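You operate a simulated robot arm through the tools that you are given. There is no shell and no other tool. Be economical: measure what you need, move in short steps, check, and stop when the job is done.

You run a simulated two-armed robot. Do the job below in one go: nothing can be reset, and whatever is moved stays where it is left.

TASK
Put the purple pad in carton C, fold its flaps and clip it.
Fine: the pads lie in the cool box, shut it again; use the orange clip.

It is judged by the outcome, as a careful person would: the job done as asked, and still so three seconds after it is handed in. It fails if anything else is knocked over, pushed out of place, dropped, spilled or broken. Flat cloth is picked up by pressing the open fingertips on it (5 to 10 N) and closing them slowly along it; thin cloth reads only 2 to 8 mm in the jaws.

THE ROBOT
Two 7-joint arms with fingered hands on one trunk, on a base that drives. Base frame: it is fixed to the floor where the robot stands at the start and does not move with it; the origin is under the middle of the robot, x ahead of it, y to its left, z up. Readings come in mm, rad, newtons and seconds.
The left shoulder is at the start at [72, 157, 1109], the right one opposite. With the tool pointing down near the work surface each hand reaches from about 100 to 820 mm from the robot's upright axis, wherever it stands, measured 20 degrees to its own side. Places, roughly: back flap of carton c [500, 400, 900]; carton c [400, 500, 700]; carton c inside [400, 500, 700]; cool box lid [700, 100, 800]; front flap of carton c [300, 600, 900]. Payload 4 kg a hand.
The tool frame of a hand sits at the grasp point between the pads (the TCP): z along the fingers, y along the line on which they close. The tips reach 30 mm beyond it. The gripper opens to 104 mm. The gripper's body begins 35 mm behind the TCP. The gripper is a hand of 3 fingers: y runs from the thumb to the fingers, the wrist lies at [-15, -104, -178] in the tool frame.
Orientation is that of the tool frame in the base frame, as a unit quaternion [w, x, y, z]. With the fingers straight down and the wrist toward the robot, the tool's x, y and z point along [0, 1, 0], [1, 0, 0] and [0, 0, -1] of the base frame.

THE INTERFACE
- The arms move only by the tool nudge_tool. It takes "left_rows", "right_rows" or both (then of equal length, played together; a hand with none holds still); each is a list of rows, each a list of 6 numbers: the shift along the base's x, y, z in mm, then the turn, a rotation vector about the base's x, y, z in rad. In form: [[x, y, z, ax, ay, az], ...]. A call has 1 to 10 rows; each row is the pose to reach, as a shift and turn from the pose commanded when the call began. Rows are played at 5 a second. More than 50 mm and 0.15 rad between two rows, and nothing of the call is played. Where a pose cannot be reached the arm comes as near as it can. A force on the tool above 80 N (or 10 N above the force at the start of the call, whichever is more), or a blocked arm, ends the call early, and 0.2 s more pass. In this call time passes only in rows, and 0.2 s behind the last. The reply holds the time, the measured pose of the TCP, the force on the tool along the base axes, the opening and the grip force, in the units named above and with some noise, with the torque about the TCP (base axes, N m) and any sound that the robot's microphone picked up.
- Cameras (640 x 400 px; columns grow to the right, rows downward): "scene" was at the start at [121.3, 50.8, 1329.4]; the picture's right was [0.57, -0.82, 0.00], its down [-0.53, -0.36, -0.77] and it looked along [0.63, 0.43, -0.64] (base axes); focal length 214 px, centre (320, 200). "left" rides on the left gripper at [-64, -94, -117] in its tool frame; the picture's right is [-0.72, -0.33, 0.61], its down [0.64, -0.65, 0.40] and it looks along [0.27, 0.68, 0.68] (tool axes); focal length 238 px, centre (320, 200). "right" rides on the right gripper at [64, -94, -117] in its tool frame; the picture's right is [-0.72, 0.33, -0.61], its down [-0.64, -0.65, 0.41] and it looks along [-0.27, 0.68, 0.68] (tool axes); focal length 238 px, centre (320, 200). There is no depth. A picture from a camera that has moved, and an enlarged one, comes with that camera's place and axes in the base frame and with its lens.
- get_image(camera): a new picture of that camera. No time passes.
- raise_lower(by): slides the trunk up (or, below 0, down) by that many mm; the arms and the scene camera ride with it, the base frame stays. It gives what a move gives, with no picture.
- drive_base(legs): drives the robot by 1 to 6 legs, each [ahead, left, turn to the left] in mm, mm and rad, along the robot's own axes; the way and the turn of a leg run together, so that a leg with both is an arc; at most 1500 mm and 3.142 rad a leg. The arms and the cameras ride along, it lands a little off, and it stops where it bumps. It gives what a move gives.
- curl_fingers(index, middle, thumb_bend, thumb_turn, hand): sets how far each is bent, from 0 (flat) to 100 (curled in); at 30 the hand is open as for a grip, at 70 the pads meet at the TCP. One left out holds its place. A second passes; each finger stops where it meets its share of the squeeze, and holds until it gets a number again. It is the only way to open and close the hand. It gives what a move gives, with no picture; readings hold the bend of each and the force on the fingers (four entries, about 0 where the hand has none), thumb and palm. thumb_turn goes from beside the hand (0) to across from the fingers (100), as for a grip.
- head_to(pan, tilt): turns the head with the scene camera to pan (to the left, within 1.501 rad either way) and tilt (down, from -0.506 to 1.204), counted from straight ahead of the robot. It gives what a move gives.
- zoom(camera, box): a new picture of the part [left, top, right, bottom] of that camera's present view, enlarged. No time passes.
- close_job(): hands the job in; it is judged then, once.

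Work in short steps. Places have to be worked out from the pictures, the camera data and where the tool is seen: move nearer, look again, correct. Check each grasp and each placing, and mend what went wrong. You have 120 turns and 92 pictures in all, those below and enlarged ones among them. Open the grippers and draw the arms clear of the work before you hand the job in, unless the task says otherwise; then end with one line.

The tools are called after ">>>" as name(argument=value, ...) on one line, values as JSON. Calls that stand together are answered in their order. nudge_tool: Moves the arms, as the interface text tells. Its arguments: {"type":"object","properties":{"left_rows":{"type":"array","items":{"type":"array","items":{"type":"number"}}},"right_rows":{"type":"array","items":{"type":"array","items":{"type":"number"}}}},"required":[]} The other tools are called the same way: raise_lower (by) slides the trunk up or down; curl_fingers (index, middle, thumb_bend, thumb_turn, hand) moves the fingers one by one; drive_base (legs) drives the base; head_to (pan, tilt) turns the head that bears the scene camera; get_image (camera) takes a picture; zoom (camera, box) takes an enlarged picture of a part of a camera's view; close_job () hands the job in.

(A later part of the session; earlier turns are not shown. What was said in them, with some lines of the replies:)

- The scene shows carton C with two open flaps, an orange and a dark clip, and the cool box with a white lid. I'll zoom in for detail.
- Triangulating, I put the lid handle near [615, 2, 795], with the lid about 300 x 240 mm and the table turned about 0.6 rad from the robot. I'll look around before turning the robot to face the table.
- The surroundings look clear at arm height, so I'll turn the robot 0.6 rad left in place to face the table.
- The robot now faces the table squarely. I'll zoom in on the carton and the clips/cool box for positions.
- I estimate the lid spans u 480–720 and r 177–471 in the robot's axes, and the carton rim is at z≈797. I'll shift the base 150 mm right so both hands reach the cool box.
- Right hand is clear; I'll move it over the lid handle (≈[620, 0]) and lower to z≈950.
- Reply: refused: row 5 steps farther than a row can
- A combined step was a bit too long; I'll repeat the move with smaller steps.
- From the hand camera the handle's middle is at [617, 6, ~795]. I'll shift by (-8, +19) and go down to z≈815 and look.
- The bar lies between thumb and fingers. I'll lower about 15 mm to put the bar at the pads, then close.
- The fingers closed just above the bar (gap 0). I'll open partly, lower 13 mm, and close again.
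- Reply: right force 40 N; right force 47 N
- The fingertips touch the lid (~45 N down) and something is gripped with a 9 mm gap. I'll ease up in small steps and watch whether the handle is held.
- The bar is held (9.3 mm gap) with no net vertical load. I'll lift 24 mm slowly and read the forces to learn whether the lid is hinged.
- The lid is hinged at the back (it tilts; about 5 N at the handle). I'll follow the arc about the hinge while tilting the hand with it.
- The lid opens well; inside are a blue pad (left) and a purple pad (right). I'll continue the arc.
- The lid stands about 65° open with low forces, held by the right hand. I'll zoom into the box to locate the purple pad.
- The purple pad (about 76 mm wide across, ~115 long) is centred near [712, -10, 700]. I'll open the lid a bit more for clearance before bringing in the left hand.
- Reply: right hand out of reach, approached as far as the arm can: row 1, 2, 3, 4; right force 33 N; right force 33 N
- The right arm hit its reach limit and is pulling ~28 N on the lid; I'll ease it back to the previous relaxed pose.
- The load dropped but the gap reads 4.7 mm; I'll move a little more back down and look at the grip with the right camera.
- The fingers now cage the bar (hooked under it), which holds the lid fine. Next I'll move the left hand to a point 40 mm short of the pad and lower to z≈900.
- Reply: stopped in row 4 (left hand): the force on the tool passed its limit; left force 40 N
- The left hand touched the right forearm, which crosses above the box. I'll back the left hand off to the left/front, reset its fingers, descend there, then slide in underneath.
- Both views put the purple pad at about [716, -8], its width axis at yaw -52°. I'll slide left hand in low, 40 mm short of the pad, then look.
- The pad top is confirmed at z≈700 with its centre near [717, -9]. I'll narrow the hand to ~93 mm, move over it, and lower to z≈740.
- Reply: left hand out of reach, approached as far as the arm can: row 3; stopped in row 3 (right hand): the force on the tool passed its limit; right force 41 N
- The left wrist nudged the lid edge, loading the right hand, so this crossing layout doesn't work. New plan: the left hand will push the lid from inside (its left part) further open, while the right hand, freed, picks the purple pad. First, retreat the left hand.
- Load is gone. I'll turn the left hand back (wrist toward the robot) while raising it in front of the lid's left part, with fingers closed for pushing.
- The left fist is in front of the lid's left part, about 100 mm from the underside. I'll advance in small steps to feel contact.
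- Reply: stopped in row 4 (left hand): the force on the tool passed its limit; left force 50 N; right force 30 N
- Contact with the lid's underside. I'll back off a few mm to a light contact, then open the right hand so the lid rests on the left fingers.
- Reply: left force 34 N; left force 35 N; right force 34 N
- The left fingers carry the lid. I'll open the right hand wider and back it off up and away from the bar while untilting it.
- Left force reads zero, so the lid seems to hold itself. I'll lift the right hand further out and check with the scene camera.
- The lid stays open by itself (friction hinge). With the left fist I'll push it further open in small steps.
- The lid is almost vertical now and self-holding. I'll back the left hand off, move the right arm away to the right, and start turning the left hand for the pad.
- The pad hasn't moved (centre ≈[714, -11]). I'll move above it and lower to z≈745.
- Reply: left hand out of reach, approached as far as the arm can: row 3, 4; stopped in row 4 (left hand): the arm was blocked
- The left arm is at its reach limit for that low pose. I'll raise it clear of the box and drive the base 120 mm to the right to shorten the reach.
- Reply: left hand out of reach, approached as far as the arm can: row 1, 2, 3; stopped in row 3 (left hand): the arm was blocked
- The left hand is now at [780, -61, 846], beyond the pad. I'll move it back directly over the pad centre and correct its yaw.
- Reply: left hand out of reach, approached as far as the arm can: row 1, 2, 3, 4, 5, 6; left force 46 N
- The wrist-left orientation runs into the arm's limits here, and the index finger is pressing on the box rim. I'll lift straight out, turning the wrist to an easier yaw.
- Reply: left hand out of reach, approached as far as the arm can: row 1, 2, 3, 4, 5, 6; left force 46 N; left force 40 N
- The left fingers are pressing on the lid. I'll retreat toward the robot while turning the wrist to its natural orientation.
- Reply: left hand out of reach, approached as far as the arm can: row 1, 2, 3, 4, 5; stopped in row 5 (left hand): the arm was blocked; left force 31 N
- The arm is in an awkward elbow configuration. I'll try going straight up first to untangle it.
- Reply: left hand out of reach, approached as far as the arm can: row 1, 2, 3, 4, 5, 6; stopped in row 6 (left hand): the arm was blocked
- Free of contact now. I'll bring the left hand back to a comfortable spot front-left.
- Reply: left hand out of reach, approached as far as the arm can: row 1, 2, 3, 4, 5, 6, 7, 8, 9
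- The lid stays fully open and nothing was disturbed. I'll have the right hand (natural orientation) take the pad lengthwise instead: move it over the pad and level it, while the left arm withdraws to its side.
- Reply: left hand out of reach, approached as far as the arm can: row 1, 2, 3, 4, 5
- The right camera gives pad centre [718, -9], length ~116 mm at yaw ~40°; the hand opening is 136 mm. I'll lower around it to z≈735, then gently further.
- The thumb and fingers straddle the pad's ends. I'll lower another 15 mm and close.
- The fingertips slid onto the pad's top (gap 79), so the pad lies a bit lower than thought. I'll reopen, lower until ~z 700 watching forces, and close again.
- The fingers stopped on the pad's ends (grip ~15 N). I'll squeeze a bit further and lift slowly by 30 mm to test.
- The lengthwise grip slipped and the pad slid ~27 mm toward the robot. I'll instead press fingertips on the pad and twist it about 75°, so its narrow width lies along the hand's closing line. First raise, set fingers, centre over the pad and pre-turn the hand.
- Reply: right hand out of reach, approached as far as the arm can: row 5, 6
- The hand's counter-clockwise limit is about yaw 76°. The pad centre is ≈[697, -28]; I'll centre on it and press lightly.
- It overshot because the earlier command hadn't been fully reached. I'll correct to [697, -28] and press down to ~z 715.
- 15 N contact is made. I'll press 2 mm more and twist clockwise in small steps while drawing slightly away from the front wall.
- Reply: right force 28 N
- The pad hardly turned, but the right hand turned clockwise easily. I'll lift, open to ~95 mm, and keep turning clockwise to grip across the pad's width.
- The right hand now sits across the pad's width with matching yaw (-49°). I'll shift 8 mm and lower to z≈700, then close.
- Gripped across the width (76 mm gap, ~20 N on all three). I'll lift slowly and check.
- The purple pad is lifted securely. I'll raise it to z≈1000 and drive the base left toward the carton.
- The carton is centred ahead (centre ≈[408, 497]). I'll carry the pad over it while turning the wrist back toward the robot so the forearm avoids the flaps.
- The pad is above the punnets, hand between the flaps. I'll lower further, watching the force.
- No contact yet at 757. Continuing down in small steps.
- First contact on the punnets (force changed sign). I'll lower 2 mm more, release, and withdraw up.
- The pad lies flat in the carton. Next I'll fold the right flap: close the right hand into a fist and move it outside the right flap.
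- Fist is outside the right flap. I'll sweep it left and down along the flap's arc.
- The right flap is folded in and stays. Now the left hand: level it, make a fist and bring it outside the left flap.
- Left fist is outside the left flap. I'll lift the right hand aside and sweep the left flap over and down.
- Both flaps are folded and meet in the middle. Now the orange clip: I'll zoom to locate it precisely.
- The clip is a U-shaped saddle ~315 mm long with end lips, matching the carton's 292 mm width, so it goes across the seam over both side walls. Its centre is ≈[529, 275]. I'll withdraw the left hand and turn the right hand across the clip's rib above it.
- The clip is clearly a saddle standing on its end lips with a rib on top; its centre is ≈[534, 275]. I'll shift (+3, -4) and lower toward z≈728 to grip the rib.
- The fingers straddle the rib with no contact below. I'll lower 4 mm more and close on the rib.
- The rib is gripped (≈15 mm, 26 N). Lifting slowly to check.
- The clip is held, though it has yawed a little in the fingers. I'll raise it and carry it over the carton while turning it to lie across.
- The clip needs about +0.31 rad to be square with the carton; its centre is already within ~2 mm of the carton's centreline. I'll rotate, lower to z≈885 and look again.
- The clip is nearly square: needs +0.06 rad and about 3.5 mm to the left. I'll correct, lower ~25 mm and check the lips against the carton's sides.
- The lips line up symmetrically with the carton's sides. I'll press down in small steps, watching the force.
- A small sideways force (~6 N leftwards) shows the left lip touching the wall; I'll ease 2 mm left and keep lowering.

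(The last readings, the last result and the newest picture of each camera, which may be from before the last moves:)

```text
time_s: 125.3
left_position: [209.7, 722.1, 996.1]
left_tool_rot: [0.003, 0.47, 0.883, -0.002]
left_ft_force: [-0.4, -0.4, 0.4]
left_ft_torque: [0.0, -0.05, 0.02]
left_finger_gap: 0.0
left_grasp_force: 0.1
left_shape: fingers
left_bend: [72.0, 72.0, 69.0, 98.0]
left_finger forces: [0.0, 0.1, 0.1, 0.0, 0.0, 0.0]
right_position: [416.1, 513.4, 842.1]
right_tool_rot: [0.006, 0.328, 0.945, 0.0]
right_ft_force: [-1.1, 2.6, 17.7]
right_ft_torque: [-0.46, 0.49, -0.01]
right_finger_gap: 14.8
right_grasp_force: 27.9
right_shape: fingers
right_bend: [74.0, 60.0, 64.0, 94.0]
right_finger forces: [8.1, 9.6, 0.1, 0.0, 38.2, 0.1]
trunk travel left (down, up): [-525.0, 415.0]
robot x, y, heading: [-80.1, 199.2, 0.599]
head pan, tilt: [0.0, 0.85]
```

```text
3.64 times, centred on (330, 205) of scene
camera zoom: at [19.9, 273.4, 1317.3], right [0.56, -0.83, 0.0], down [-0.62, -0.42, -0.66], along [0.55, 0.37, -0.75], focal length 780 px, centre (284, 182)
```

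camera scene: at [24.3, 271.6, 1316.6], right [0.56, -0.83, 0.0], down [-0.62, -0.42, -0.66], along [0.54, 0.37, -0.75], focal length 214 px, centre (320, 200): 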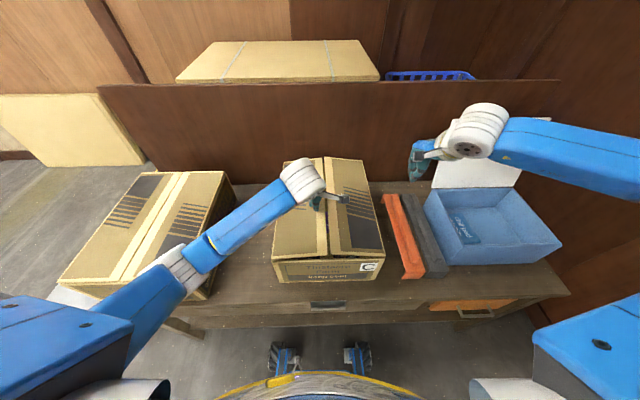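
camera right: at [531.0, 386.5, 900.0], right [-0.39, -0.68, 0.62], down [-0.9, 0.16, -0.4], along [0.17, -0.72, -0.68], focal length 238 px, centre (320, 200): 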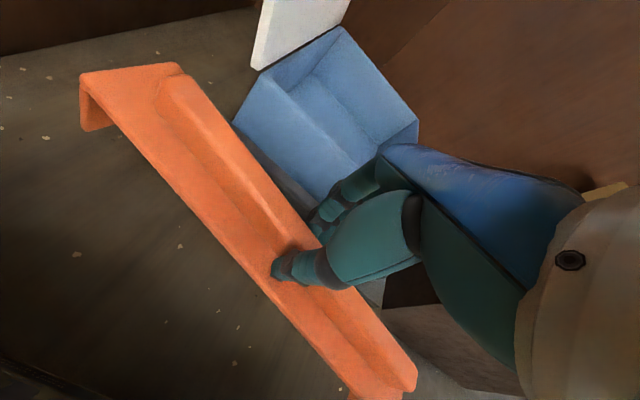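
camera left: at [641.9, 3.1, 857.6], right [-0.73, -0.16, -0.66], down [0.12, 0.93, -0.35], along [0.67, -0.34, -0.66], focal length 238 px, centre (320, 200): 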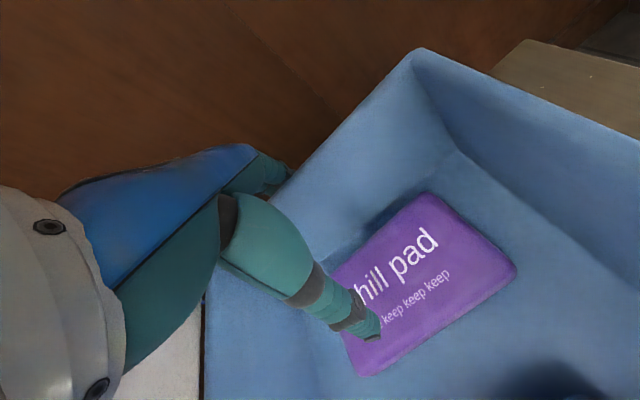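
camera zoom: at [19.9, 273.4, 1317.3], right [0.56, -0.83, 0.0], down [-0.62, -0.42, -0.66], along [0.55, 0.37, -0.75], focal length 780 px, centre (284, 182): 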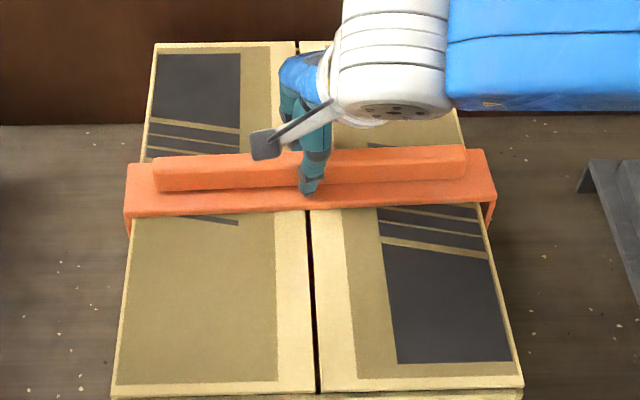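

The clip is over the carton and the flaps are pressed flat. I'll press a few mm more to seat it fully.

>>> nudge_tool(right_rows=[[0, 0, -3, 0, 0, 0], [0, 0, -6, 0, 0, 0]])

```text
time_s: 126.0
left_position: [206.1, 719.4, 998.0]
left_tool_rot: [0.002, 0.471, 0.882, 0.0]
left_ft_force: [-0.2, -0.9, 0.5]
left_ft_torque: [-0.03, 0.0, -0.02]
left_finger_gap: 0.0
left_grasp_force: 0.0
left_shape: fingers
left_bend: [72.0, 72.0, 69.0, 98.0]
left_finger forces: [0.0, 0.1, 0.1, 0.1, 0.0, 0.0]
right_position: [415.2, 512.2, 842.1]
right_tool_rot: [0.006, 0.328, 0.945, 0.006]
right_ft_force: [0.7, -1.3, 46.7]
right_ft_torque: [-0.94, 0.95, -0.04]
right_finger_gap: 14.9
right_grasp_force: 41.9
right_shape: fingers
right_bend: [74.0, 60.0, 65.0, 94.0]
right_finger forces: [9.2, 10.6, 0.0, 0.0, 63.8, 0.0]
trunk travel left (down, up): [-525.0, 415.0]
robot x, y, heading: [-82.1, 199.3, 0.601]
head pan, tilt: [0.0, 0.85]
```

It is seated (no further travel at 47 N). I'll relax, open the fingers and lift away.

>>> nudge_tool(right_rows=[[0, 0, 3, 0, 0, 0], [0, 0, 6, 0, 0, 0]])

>>> curl_fingers(hand="right", index=48, middle=45, thumb_bend=45)

>>> nudge_tool(right_rows=[[0, 0, 15, 0, 0, 0], [0, 0, 40, 0, 0, 0], [0, 0, 80, 0, 0, 0], [0, 0, 125, 0, 0, 0], [0, 0, 170, 0, 0, 0]])

>>> get_image(camera="scene")

```text
time_s: 126.5
left_position: [206.8, 721.7, 995.3]
left_tool_rot: [0.001, 0.47, 0.883, -0.001]
left_ft_force: [0.7, 0.2, -0.6]
left_ft_torque: [-0.01, 0.04, -0.01]
left_finger_gap: 0.2
left_grasp_force: 0.0
left_shape: fingers
left_bend: [72.0, 72.0, 69.0, 98.0]
left_finger forces: [0.0, 0.0, 0.0, 0.0, 0.1, 0.1]
right_position: [415.0, 513.1, 842.6]
right_tool_rot: [0.004, 0.328, 0.945, 0.001]
right_ft_force: [1.8, 2.9, 31.3]
right_ft_torque: [-0.4, 0.41, 0.01]
right_finger_gap: 14.8
right_grasp_force: 31.5
right_shape: fingers
right_bend: [74.0, 60.0, 65.0, 94.0]
right_finger forces: [9.1, 11.5, 0.0, 0.0, 42.8, 0.0]
trunk travel left (down, up): [-525.0, 415.0]
robot x, y, heading: [-82.1, 199.7, 0.602]
head pan, tilt: [0.0, 0.85]
```

```text
time_s: 127.5
left_position: [206.2, 720.9, 996.8]
left_tool_rot: [0.002, 0.47, 0.883, -0.001]
left_ft_force: [-0.1, -0.6, 0.2]
left_ft_torque: [0.0, -0.02, 0.01]
left_finger_gap: 0.0
left_grasp_force: 0.0
left_shape: fingers
left_bend: [72.0, 72.0, 69.0, 98.0]
left_finger forces: [0.0, 0.0, 0.1, 0.0, 0.0, 0.1]
right_position: [412.6, 511.0, 842.4]
right_tool_rot: [0.005, 0.328, 0.945, 0.001]
right_ft_force: [-8.6, -3.2, 29.6]
right_ft_torque: [0.66, 0.06, 0.24]
right_finger_gap: 47.0
right_grasp_force: 14.1
right_shape: fingers
right_bend: [58.0, 45.0, 45.0, 97.0]
right_finger forces: [29.2, 0.0, 0.1, 0.0, 0.1, 0.0]
trunk travel left (down, up): [-525.0, 415.0]
robot x, y, heading: [-85.5, 198.8, 0.601]
head pan, tilt: [0.0, 0.85]
```

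```text
time_s: 128.8
left_position: [209.0, 722.9, 996.9]
left_tool_rot: [0.0, 0.47, 0.883, -0.002]
left_ft_force: [-0.8, -0.5, -0.4]
left_ft_torque: [0.03, -0.03, 0.01]
left_finger_gap: 0.0
left_grasp_force: 0.0
left_shape: fingers
left_bend: [72.0, 72.0, 69.0, 98.0]
left_finger forces: [0.1, 0.0, 0.1, 0.0, 0.1, 0.0]
right_position: [413.7, 511.3, 1007.0]
right_tool_rot: [0.004, 0.327, 0.945, -0.002]
right_ft_force: [-1.0, -0.7, -0.1]
right_ft_torque: [-0.05, 0.04, -0.02]
right_finger_gap: 60.7
right_grasp_force: 0.0
right_shape: fingers
right_bend: [48.0, 45.0, 45.0, 97.0]
right_finger forces: [0.0, 0.0, 0.0, 0.0, 0.0, 0.1]
trunk travel left (down, up): [-525.0, 415.0]
robot x, y, heading: [-82.2, 198.8, 0.601]
head pan, tilt: [0.0, 0.85]
```

```text
5 pictures are left
camera scene: at [21.6, 273.3, 1316.7], right [0.56, -0.83, 0.0], down [-0.62, -0.42, -0.66], along [0.54, 0.37, -0.75], focal length 214 px, centre (320, 200)
```

scene: 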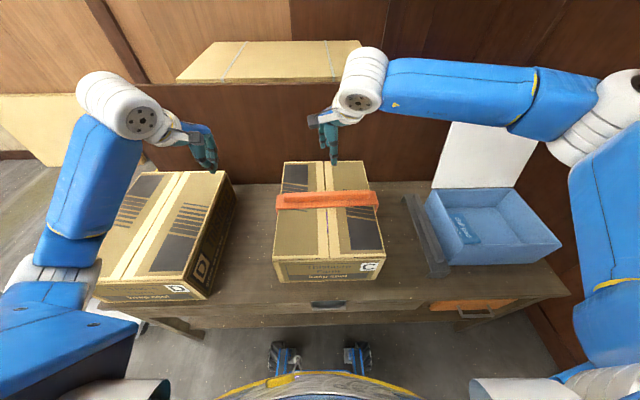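

The orange clip sits across carton C with both flaps held down. Now I'll return to the cool box (drive right, then a little ahead) to shut its lid.

>>> drive_base(legs=[[0, -330, 0], [45, 0, 0]])

>>> get_image(camera="scene")

```text
time_s: 131.4
left_position: [429.7, 473.8, 998.1]
left_tool_rot: [0.003, 0.473, 0.881, 0.0]
left_ft_force: [0.1, 0.6, 0.0]
left_ft_torque: [0.04, -0.02, 0.0]
left_finger_gap: 0.0
left_grasp_force: 0.0
left_shape: fingers
left_bend: [72.0, 72.0, 69.0, 98.0]
left_finger forces: [0.1, 0.0, 0.0, 0.0, 0.0, 0.0]
right_position: [634.5, 261.5, 1008.7]
right_tool_rot: [0.006, 0.331, 0.944, -0.001]
right_ft_force: [-0.2, 0.7, 1.1]
right_ft_torque: [0.02, -0.01, 0.01]
right_finger_gap: 60.8
right_grasp_force: 0.1
right_shape: fingers
right_bend: [48.0, 45.0, 45.0, 97.0]
right_finger forces: [0.1, 0.0, 0.1, 0.0, 0.0, 0.0]
trunk travel left (down, up): [-525.0, 415.0]
robot x, y, heading: [138.5, -43.9, 0.597]
head pan, tilt: [0.0, 0.85]
```

```text
4 pictures are left
camera scene: at [239.5, 23.5, 1317.4], right [0.56, -0.83, 0.0], down [-0.62, -0.42, -0.66], along [0.55, 0.37, -0.75], focal length 214 px, centre (320, 200)
```

scene: 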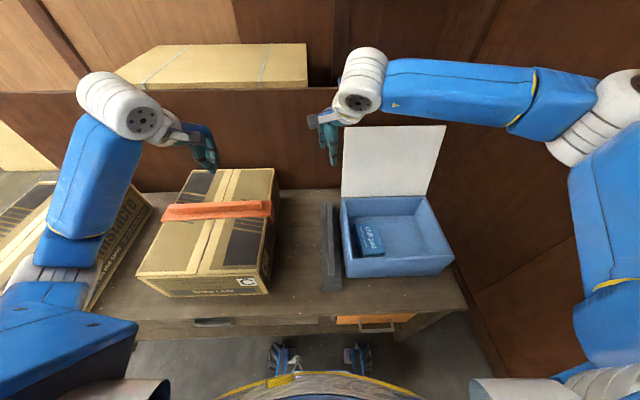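

The lid leans about 15° behind vertical with its top edge near [824, 156, 999]. I'll bring the right hand over that edge, left of the handle, to pinch it from above.

>>> nudge_tool(right_rows=[[0, 0, 40, 0, 0, -0.1], [15, -5, 75, 0, 0, -0.2], [55, -18, 80, 0, 0, -0.3], [97, -32, 80, 0, 0, -0.3], [135, -45, 80, 0, 0, -0.3], [152, -51, 80, 0, 0, -0.3]])

>>> get_image(camera="right")

```text
time_s: 132.8
left_position: [435.0, 474.0, 995.4]
left_tool_rot: [0.0, 0.473, 0.881, -0.002]
left_ft_force: [-0.1, 0.6, 0.5]
left_ft_torque: [0.0, 0.01, 0.02]
left_finger_gap: 0.1
left_grasp_force: 0.1
left_shape: fingers
left_bend: [72.0, 72.0, 69.0, 98.0]
left_finger forces: [0.0, 0.1, 0.1, 0.0, 0.1, 0.0]
right_position: [791.6, 211.7, 1085.0]
right_tool_rot: [0.004, 0.469, 0.883, -0.003]
right_ft_force: [-0.2, 0.3, 0.1]
right_ft_torque: [-0.03, -0.04, 0.02]
right_finger_gap: 60.6
right_grasp_force: 0.1
right_shape: fingers
right_bend: [48.0, 45.0, 45.0, 97.0]
right_finger forces: [0.0, 0.0, 0.1, 0.0, 0.0, 0.0]
trunk travel left (down, up): [-525.0, 415.0]
robot x, y, heading: [141.3, -45.9, 0.592]
head pan, tilt: [0.0, 0.85]
```

```text
3 pictures are left
camera right: at [676.9, 212.4, 1200.7], right [0.67, -0.41, 0.62], down [-0.18, -0.9, -0.4], along [0.72, 0.16, -0.68], focal length 238 px, centre (320, 200)
```

right: 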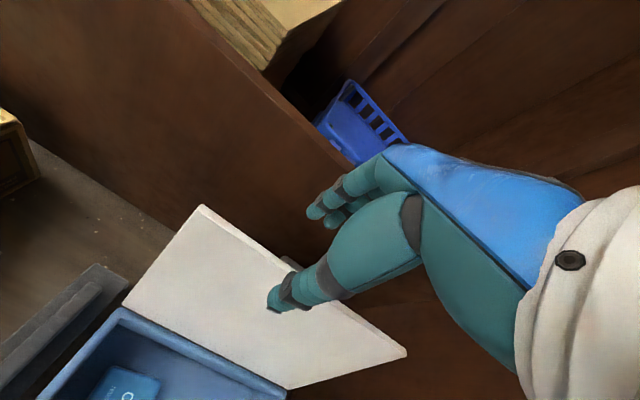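

The edge is between thumb and fingers. I'll shift slightly (back 7 mm, left 15 mm), lower over the edge and close gently.

>>> nudge_tool(right_rows=[[-2.5, 16.4, 0, 0, 0, 0], [-2.5, 16.4, -30, 0, 0, 0], [-2.5, 16.4, -55, 0, 0, 0], [-2.5, 16.4, -70, 0, 0, 0], [-2.5, 16.4, -80, 0, 0, 0]])

>>> curl_fingers(hand="right", index=75, middle=75, thumb_bend=75)

```text
time_s: 134.0
left_position: [433.6, 473.6, 995.1]
left_tool_rot: [0.001, 0.472, 0.881, -0.001]
left_ft_force: [-0.2, 0.1, -0.4]
left_ft_torque: [0.0, 0.0, -0.01]
left_finger_gap: 0.0
left_grasp_force: 0.0
left_shape: fingers
left_bend: [72.0, 72.0, 69.0, 98.0]
left_finger forces: [0.0, 0.0, 0.0, 0.1, 0.0, 0.1]
right_position: [786.8, 227.3, 1007.0]
right_tool_rot: [0.005, 0.468, 0.884, -0.003]
right_ft_force: [0.0, -0.9, 0.1]
right_ft_torque: [-0.02, -0.01, -0.02]
right_finger_gap: 60.9
right_grasp_force: 0.1
right_shape: fingers
right_bend: [48.0, 45.0, 45.0, 97.0]
right_finger forces: [0.0, 0.1, 0.0, 0.0, 0.0, 0.0]
trunk travel left (down, up): [-525.0, 415.0]
robot x, y, heading: [140.7, -49.1, 0.604]
head pan, tilt: [0.0, 0.85]
```

```text
time_s: 135.0
left_position: [435.4, 473.8, 995.9]
left_tool_rot: [0.0, 0.473, 0.881, -0.002]
left_ft_force: [0.0, 0.6, 0.3]
left_ft_torque: [-0.01, 0.0, 0.03]
left_finger_gap: 0.0
left_grasp_force: 0.1
left_shape: fingers
left_bend: [72.0, 72.0, 69.0, 98.0]
left_finger forces: [0.1, 0.0, 0.0, 0.1, 0.0, 0.0]
right_position: [788.7, 226.2, 1006.4]
right_tool_rot: [0.004, 0.468, 0.884, -0.003]
right_ft_force: [-2.0, -1.1, -6.6]
right_ft_torque: [-0.07, 0.22, 0.07]
right_finger_gap: 5.8
right_grasp_force: 13.8
right_shape: fingers
right_bend: [73.0, 72.0, 67.0, 97.0]
right_finger forces: [7.1, 6.8, 0.0, 0.1, 13.9, 0.0]
trunk travel left (down, up): [-525.0, 415.0]
robot x, y, heading: [134.6, -50.9, 0.594]
head pan, tilt: [0.0, 0.85]
```

The lid's edge is pinched. I'll pull it forward along its arc about the hinge, tilting the hand slightly with it.

>>> nudge_tool(right_rows=[[-17, -12, 6, 0.03, -0.045, 0], [-34, -23, 9, 0.06, -0.09, 0], [-51, -35, 10, 0.09, -0.135, 0], [-75, -51, 8, 0.12, -0.18, 0], [-102, -69, 2, 0.16, -0.23, 0], [-125, -85, -7, 0.19, -0.28, 0], [-149, -101, -22, 0.22, -0.33, 0], [-172, -117, -40, 0.25, -0.37, 0], [-190, -130, -59, 0.28, -0.41, 0]])

```text
time_s: 137.0
left_position: [431.3, 471.5, 997.9]
left_tool_rot: [0.002, 0.472, 0.881, -0.001]
left_ft_force: [-0.3, -0.7, -0.7]
left_ft_torque: [0.0, 0.02, 0.0]
left_finger_gap: 0.3
left_grasp_force: 0.0
left_shape: fingers
left_bend: [72.0, 72.0, 69.0, 98.0]
left_finger forces: [0.0, 0.0, 0.0, 0.0, 0.0, 0.0]
right_position: [623.3, 125.3, 961.5]
right_tool_rot: [0.114, 0.454, 0.859, 0.207]
right_ft_force: [-0.9, -14.8, 12.9]
right_ft_torque: [-0.35, 0.01, 0.03]
right_finger_gap: 5.4
right_grasp_force: 14.7
right_shape: fingers
right_bend: [75.0, 75.0, 66.0, 99.0]
right_finger forces: [8.7, 6.6, 0.0, 0.0, 14.6, 0.1]
right hand out of reach, approached as far as the arm can: row 8, 9
trunk travel left (down, up): [-525.0, 415.0]
robot x, y, heading: [136.2, -45.5, 0.596]
head pan, tilt: [0.0, 0.85]
```

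The lid came forward past vertical and is about halfway closed. I'll release, back the hand off, and untilt it before pushing the lid down from above.

>>> curl_fingers(hand="right", index=45, middle=45, thumb_bend=40)

>>> nudge_tool(right_rows=[[-12, -8, 25, 0, 0, 0], [-22, -15, 55, 0, 0, 0], [-22, -15, 90, -0.08, 0.12, 0], [-10, -7, 115, -0.17, 0.25, 0], [0, 0, 125, -0.26, 0.38, 0]])

>>> curl_fingers(hand="right", index=72, middle=72, thumb_bend=70)

>>> zoom(camera="scene", box=[300, 90, 480, 290])

```text
time_s: 138.0
left_position: [433.6, 474.1, 995.4]
left_tool_rot: [0.0, 0.473, 0.881, -0.001]
left_ft_force: [-0.9, 0.2, -0.7]
left_ft_torque: [-0.01, -0.01, -0.03]
left_finger_gap: 0.0
left_grasp_force: 0.1
left_shape: fingers
left_bend: [72.0, 72.0, 69.0, 98.0]
left_finger forces: [0.0, 0.1, 0.0, 0.1, 0.0, 0.0]
right_position: [625.7, 127.7, 957.1]
right_tool_rot: [0.113, 0.454, 0.86, 0.203]
right_ft_force: [-1.0, -0.2, -0.5]
right_ft_torque: [-0.02, -0.02, 0.02]
right_finger_gap: 70.9
right_grasp_force: 0.0
right_shape: fingers
right_bend: [45.0, 45.0, 40.0, 98.0]
right_finger forces: [0.0, 0.0, 0.0, 0.0, 0.1, 0.0]
trunk travel left (down, up): [-525.0, 415.0]
robot x, y, heading: [139.4, -45.6, 0.594]
head pan, tilt: [0.0, 0.85]
```

```text
refused: row 4 steps farther than a row can; nothing moved
```

```text
time_s: 139.0
left_position: [434.5, 472.5, 995.4]
left_tool_rot: [0.001, 0.473, 0.881, -0.001]
left_ft_force: [-0.9, 0.9, 0.2]
left_ft_torque: [0.02, 0.05, 0.0]
left_finger_gap: 0.0
left_grasp_force: 0.1
left_shape: fingers
left_bend: [72.0, 72.0, 69.0, 98.0]
left_finger forces: [0.1, 0.0, 0.0, 0.1, 0.1, 0.0]
right_position: [626.0, 127.6, 957.9]
right_tool_rot: [0.112, 0.455, 0.86, 0.203]
right_ft_force: [-0.7, -0.6, -2.2]
right_ft_torque: [-0.04, 0.02, 0.03]
right_finger_gap: 6.5
right_grasp_force: 4.0
right_shape: fingers
right_bend: [72.0, 71.0, 65.0, 98.0]
right_finger forces: [1.8, 1.9, 0.0, 0.0, 5.3, 0.0]
trunk travel left (down, up): [-525.0, 415.0]
robot x, y, heading: [139.3, -48.5, 0.596]
head pan, tilt: [0.0, 0.85]
```

```text
2.00 times, centred on (390, 190) of scene
camera zoom: at [245.2, 26.0, 1316.6], right [0.56, -0.83, 0.0], down [-0.62, -0.42, -0.66], along [0.55, 0.37, -0.75], focal length 429 px, centre (180, 220)
```

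zoom: 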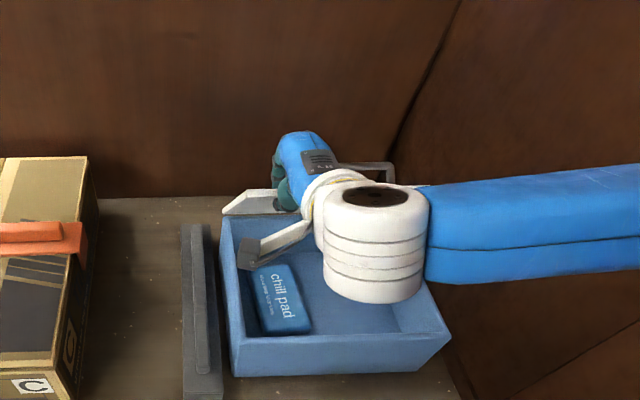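

The re-close pinched the lid edge again and the retreat was refused. I'll reopen, retreat with smaller steps, and move above/behind the lid's upper face.

>>> curl_fingers(hand="right", index=45, middle=45, thumb_bend=40)

>>> nudge_tool(right_rows=[[-12, -8, 25, 0, 0, 0], [-22, -15, 55, 0, 0, 0], [-22, -15, 90, -0.07, 0.1, 0], [-22, -15, 120, -0.13, 0.2, 0], [-5, -3, 138, -0.2, 0.29, 0], [15, 10, 138, -0.26, 0.39, 0], [42, 29, 130, -0.26, 0.39, 0], [42, 29, 95, -0.26, 0.39, 0]])

>>> curl_fingers(hand="right", index=72, middle=72, thumb_bend=70)

```text
time_s: 140.0
left_position: [435.0, 473.8, 995.7]
left_tool_rot: [0.0, 0.473, 0.881, -0.002]
left_ft_force: [0.1, -0.1, 0.1]
left_ft_torque: [-0.01, -0.01, -0.01]
left_finger_gap: 0.1
left_grasp_force: 0.1
left_shape: fingers
left_bend: [72.0, 72.0, 69.0, 98.0]
left_finger forces: [0.0, 0.0, 0.0, 0.0, 0.0, 0.1]
right_position: [625.9, 127.5, 957.7]
right_tool_rot: [0.112, 0.454, 0.86, 0.203]
right_ft_force: [-0.2, 0.1, 0.4]
right_ft_torque: [-0.02, 0.0, 0.0]
right_finger_gap: 70.7
right_grasp_force: 0.0
right_shape: fingers
right_bend: [45.0, 45.0, 40.0, 98.0]
right_finger forces: [0.0, 0.1, 0.1, 0.1, 0.0, 0.0]
trunk travel left (down, up): [-525.0, 415.0]
robot x, y, heading: [139.2, -48.5, 0.597]
head pan, tilt: [0.0, 0.85]
```

```text
time_s: 141.8
left_position: [434.6, 472.7, 995.9]
left_tool_rot: [0.0, 0.473, 0.881, -0.001]
left_ft_force: [-0.2, -0.7, 0.1]
left_ft_torque: [0.01, 0.02, -0.01]
left_finger_gap: 0.1
left_grasp_force: 0.1
left_shape: fingers
left_bend: [72.0, 72.0, 69.0, 98.0]
left_finger forces: [0.0, 0.0, 0.0, 0.0, 0.1, 0.0]
right_position: [666.7, 156.6, 1055.7]
right_tool_rot: [0.007, 0.468, 0.884, 0.011]
right_ft_force: [-1.1, 0.4, 0.0]
right_ft_torque: [0.02, -0.01, 0.0]
right_finger_gap: 71.2
right_grasp_force: 0.1
right_shape: fingers
right_bend: [45.0, 45.0, 40.0, 98.0]
right_finger forces: [0.0, 0.0, 0.0, 0.1, 0.0, 0.0]
right hand out of reach, approached as far as the arm can: row 1, 2, 3
trunk travel left (down, up): [-525.0, 415.0]
robot x, y, heading: [139.8, -48.8, 0.602]
head pan, tilt: [0.0, 0.85]
```

```text
time_s: 142.8
left_position: [435.1, 472.7, 996.2]
left_tool_rot: [0.001, 0.472, 0.882, -0.002]
left_ft_force: [0.3, 1.1, 1.2]
left_ft_torque: [0.0, 0.01, 0.01]
left_finger_gap: 0.0
left_grasp_force: 0.0
left_shape: fingers
left_bend: [72.0, 72.0, 69.0, 98.0]
left_finger forces: [0.0, 0.0, 0.1, 0.0, 0.0, 0.0]
right_position: [666.9, 157.3, 1055.9]
right_tool_rot: [0.009, 0.469, 0.883, 0.011]
right_ft_force: [-0.2, -0.3, -0.2]
right_ft_torque: [-0.01, -0.02, 0.01]
right_finger_gap: 0.1
right_grasp_force: 0.3
right_shape: fingers
right_bend: [72.0, 72.0, 69.0, 98.0]
right_finger forces: [0.0, 0.0, 0.0, 0.0, 0.0, 0.0]
trunk travel left (down, up): [-525.0, 415.0]
robot x, y, heading: [136.7, -48.4, 0.593]
head pan, tilt: [0.0, 0.85]
```

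The hand is upright and closed above/behind the lid. I'll push the lid down along its arc to nearly shut.

>>> nudge_tool(right_rows=[[0, 0, -40, 0, 0, 0], [0, 0, -76, 0, 0, 0], [-25, -17, -96, 0, 0, 0], [-43, -29, -113, 0, 0, 0], [-61, -42, -130, 0, 0, 0], [-76, -52, -153, 0, 0, 0], [-87, -59, -176, 0, 0, 0], [-94, -64, -199, 0, 0, 0], [-100, -68, -224, 0, 0, 0], [-102, -70, -241, 0, 0, 0]])

```text
time_s: 145.0
left_position: [434.4, 473.5, 995.9]
left_tool_rot: [0.001, 0.473, 0.881, -0.002]
left_ft_force: [0.1, -0.1, -0.5]
left_ft_torque: [-0.01, -0.04, 0.0]
left_finger_gap: 0.3
left_grasp_force: 0.0
left_shape: fingers
left_bend: [72.0, 72.0, 69.0, 98.0]
left_finger forces: [0.0, 0.0, 0.0, 0.1, 0.0, 0.1]
right_position: [565.0, 87.9, 812.0]
right_tool_rot: [0.009, 0.469, 0.883, 0.011]
right_ft_force: [0.0, 0.0, -0.3]
right_ft_torque: [0.03, -0.02, -0.01]
right_finger_gap: 0.0
right_grasp_force: 0.0
right_shape: fingers
right_bend: [72.0, 72.0, 69.0, 98.0]
right_finger forces: [0.0, 0.0, 0.0, 0.0, 0.0, 0.0]
trunk travel left (down, up): [-525.0, 415.0]
robot x, y, heading: [139.6, -49.8, 0.592]
head pan, tilt: [0.0, 0.85]
```

No load at z 812; I'll keep lowering gently to feel the shut lid (expected contact near z≈798).

>>> nudge_tool(right_rows=[[0, 0, -5, 0, 0, 0], [0, 0, -10, 0, 0, 0], [0, 0, -14, 0, 0, 0], [0, 0, -18, 0, 0, 0]])

>>> get_image(camera="scene")

```text
time_s: 146.0
left_position: [427.0, 471.1, 1001.0]
left_tool_rot: [0.003, 0.473, 0.881, 0.002]
left_ft_force: [0.2, -0.8, 0.7]
left_ft_torque: [0.02, -0.02, 0.0]
left_finger_gap: 0.0
left_grasp_force: 0.1
left_shape: fingers
left_bend: [72.0, 72.0, 69.0, 98.0]
left_finger forces: [0.0, 0.0, 0.1, 0.0, 0.1, 0.1]
right_position: [560.9, 87.2, 801.6]
right_tool_rot: [0.011, 0.467, 0.884, 0.019]
right_ft_force: [-4.9, -8.2, 52.4]
right_ft_torque: [-0.15, 0.81, 0.08]
right_finger_gap: 0.0
right_grasp_force: 27.5
right_shape: fingers
right_bend: [72.0, 72.0, 71.0, 99.0]
right_finger forces: [0.0, 0.0, 0.1, 0.0, 54.4, 0.0]
trunk travel left (down, up): [-525.0, 415.0]
robot x, y, heading: [136.7, -48.3, 0.601]
head pan, tilt: [0.0, 0.85]
```

```text
1 pictures are left
camera scene: at [236.0, 21.6, 1318.7], right [0.56, -0.83, 0.0], down [-0.62, -0.42, -0.66], along [0.55, 0.37, -0.75], focal length 214 px, centre (320, 200)
```

scene: 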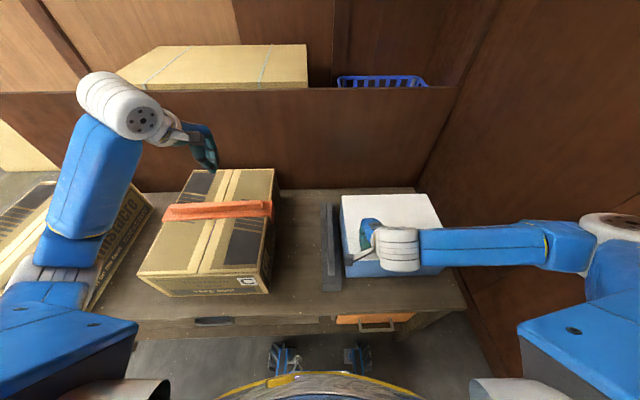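

The lid is shut (firm contact at the closed height, picture agrees). I'll lift the right hand clear, draw the left back too, and open both.

>>> nudge_tool(right_rows=[[0, 0, 25, 0, 0, 0], [0, 0, 70, 0, 0, 0], [0, 0, 115, 0, 0, 0], [0, 0, 160, 0, 0, 0], [0, 0, 205, 0, 0, 0], [0, -20, 250, 0, 0, 0], [-20, -40, 280, 0, 0, 0]], left_rows=[[0, 0, 25, 0, 0, 0], [0, 0, 60, 0, 0, 0], [0, 0, 100, 0, 0, 0], [-30, 10, 120, 0, 0, 0], [-65, 30, 130, 0, 0, 0], [-100, 50, 130, 0, 0, 0], [-135, 70, 130, 0, 0, 0]])

>>> curl_fingers(hand="right", index=30, middle=30, thumb_bend=30)

>>> curl_fingers(hand="left", index=30, middle=30, thumb_bend=30)

>>> zoom(camera="scene", box=[120, 150, 460, 320])

```text
time_s: 147.6
left_position: [297.5, 544.1, 1126.2]
left_tool_rot: [0.002, 0.473, 0.881, -0.002]
left_ft_force: [-0.2, -0.6, 0.0]
left_ft_torque: [0.01, -0.04, 0.01]
left_finger_gap: 0.1
left_grasp_force: 0.0
left_shape: fingers
left_bend: [72.0, 72.0, 69.0, 98.0]
left_finger forces: [0.0, 0.0, 0.0, 0.0, 0.0, 0.0]
right_position: [581.8, 88.5, 1082.4]
right_tool_rot: [0.009, 0.468, 0.884, 0.01]
right_ft_force: [-0.2, 1.0, 0.4]
right_ft_torque: [-0.01, 0.0, 0.0]
right_finger_gap: 0.0
right_grasp_force: 0.0
right_shape: fingers
right_bend: [72.0, 72.0, 69.0, 98.0]
right_finger forces: [0.0, 0.0, 0.0, 0.0, 0.0, 0.0]
right hand out of reach, approached as far as the arm can: row 4, 5, 6, 7
trunk travel left (down, up): [-525.0, 415.0]
robot x, y, heading: [141.3, -47.3, 0.593]
head pan, tilt: [0.0, 0.85]
```

```text
time_s: 148.6
left_position: [298.8, 544.8, 1125.3]
left_tool_rot: [0.001, 0.473, 0.881, -0.001]
left_ft_force: [0.0, -0.9, -0.1]
left_ft_torque: [-0.02, 0.0, 0.0]
left_finger_gap: 0.0
left_grasp_force: 0.0
left_shape: fingers
left_bend: [72.0, 72.0, 69.0, 98.0]
left_finger forces: [0.0, 0.0, 0.0, 0.0, 0.1, 0.1]
right_position: [583.8, 89.3, 1082.7]
right_tool_rot: [0.01, 0.468, 0.883, 0.011]
right_ft_force: [0.1, 0.3, 0.9]
right_ft_torque: [0.0, 0.02, -0.03]
right_finger_gap: 102.7
right_grasp_force: 0.0
right_shape: fingers
right_bend: [30.0, 30.0, 30.0, 98.0]
right_finger forces: [0.0, 0.1, 0.1, 0.1, 0.0, 0.0]
trunk travel left (down, up): [-525.0, 415.0]
robot x, y, heading: [139.0, -44.9, 0.595]
head pan, tilt: [0.0, 0.85]
```

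```text
time_s: 149.6
left_position: [298.4, 543.3, 1126.5]
left_tool_rot: [0.002, 0.473, 0.881, -0.001]
left_ft_force: [0.3, -0.5, -0.1]
left_ft_torque: [0.01, -0.01, 0.01]
left_finger_gap: 102.8
left_grasp_force: 0.0
left_shape: fingers
left_bend: [30.0, 30.0, 30.0, 98.0]
left_finger forces: [0.1, 0.0, 0.0, 0.0, 0.0, 0.1]
right_position: [583.1, 89.1, 1081.5]
right_tool_rot: [0.009, 0.469, 0.883, 0.012]
right_ft_force: [0.1, 0.0, 0.3]
right_ft_torque: [0.0, -0.01, -0.02]
right_finger_gap: 102.9
right_grasp_force: 0.0
right_shape: fingers
right_bend: [30.0, 30.0, 30.0, 98.0]
right_finger forces: [0.0, 0.0, 0.0, 0.1, 0.0, 0.0]
trunk travel left (down, up): [-525.0, 415.0]
robot x, y, heading: [138.3, -47.8, 0.595]
head pan, tilt: [0.0, 0.85]
```

```text
1.88 times, centred on (290, 235) of scene
camera zoom: at [244.4, 26.6, 1316.6], right [0.56, -0.83, 0.0], down [-0.62, -0.42, -0.66], along [0.55, 0.37, -0.75], focal length 404 px, centre (376, 134)
```

zoom: 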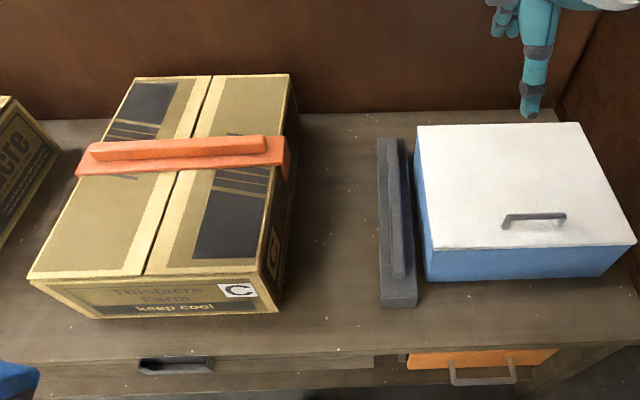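

The last picture shows carton C closed with the orange clip across both flaps, the cool box shut, and the dark clip standing where it was. Both hands are open and clear, so I'm handing the job in.

>>> close_job()

```text
The job is handed in.
```

The purple pad is in carton C, both flaps are folded and held by the orange clip, and the cool box is shut again.
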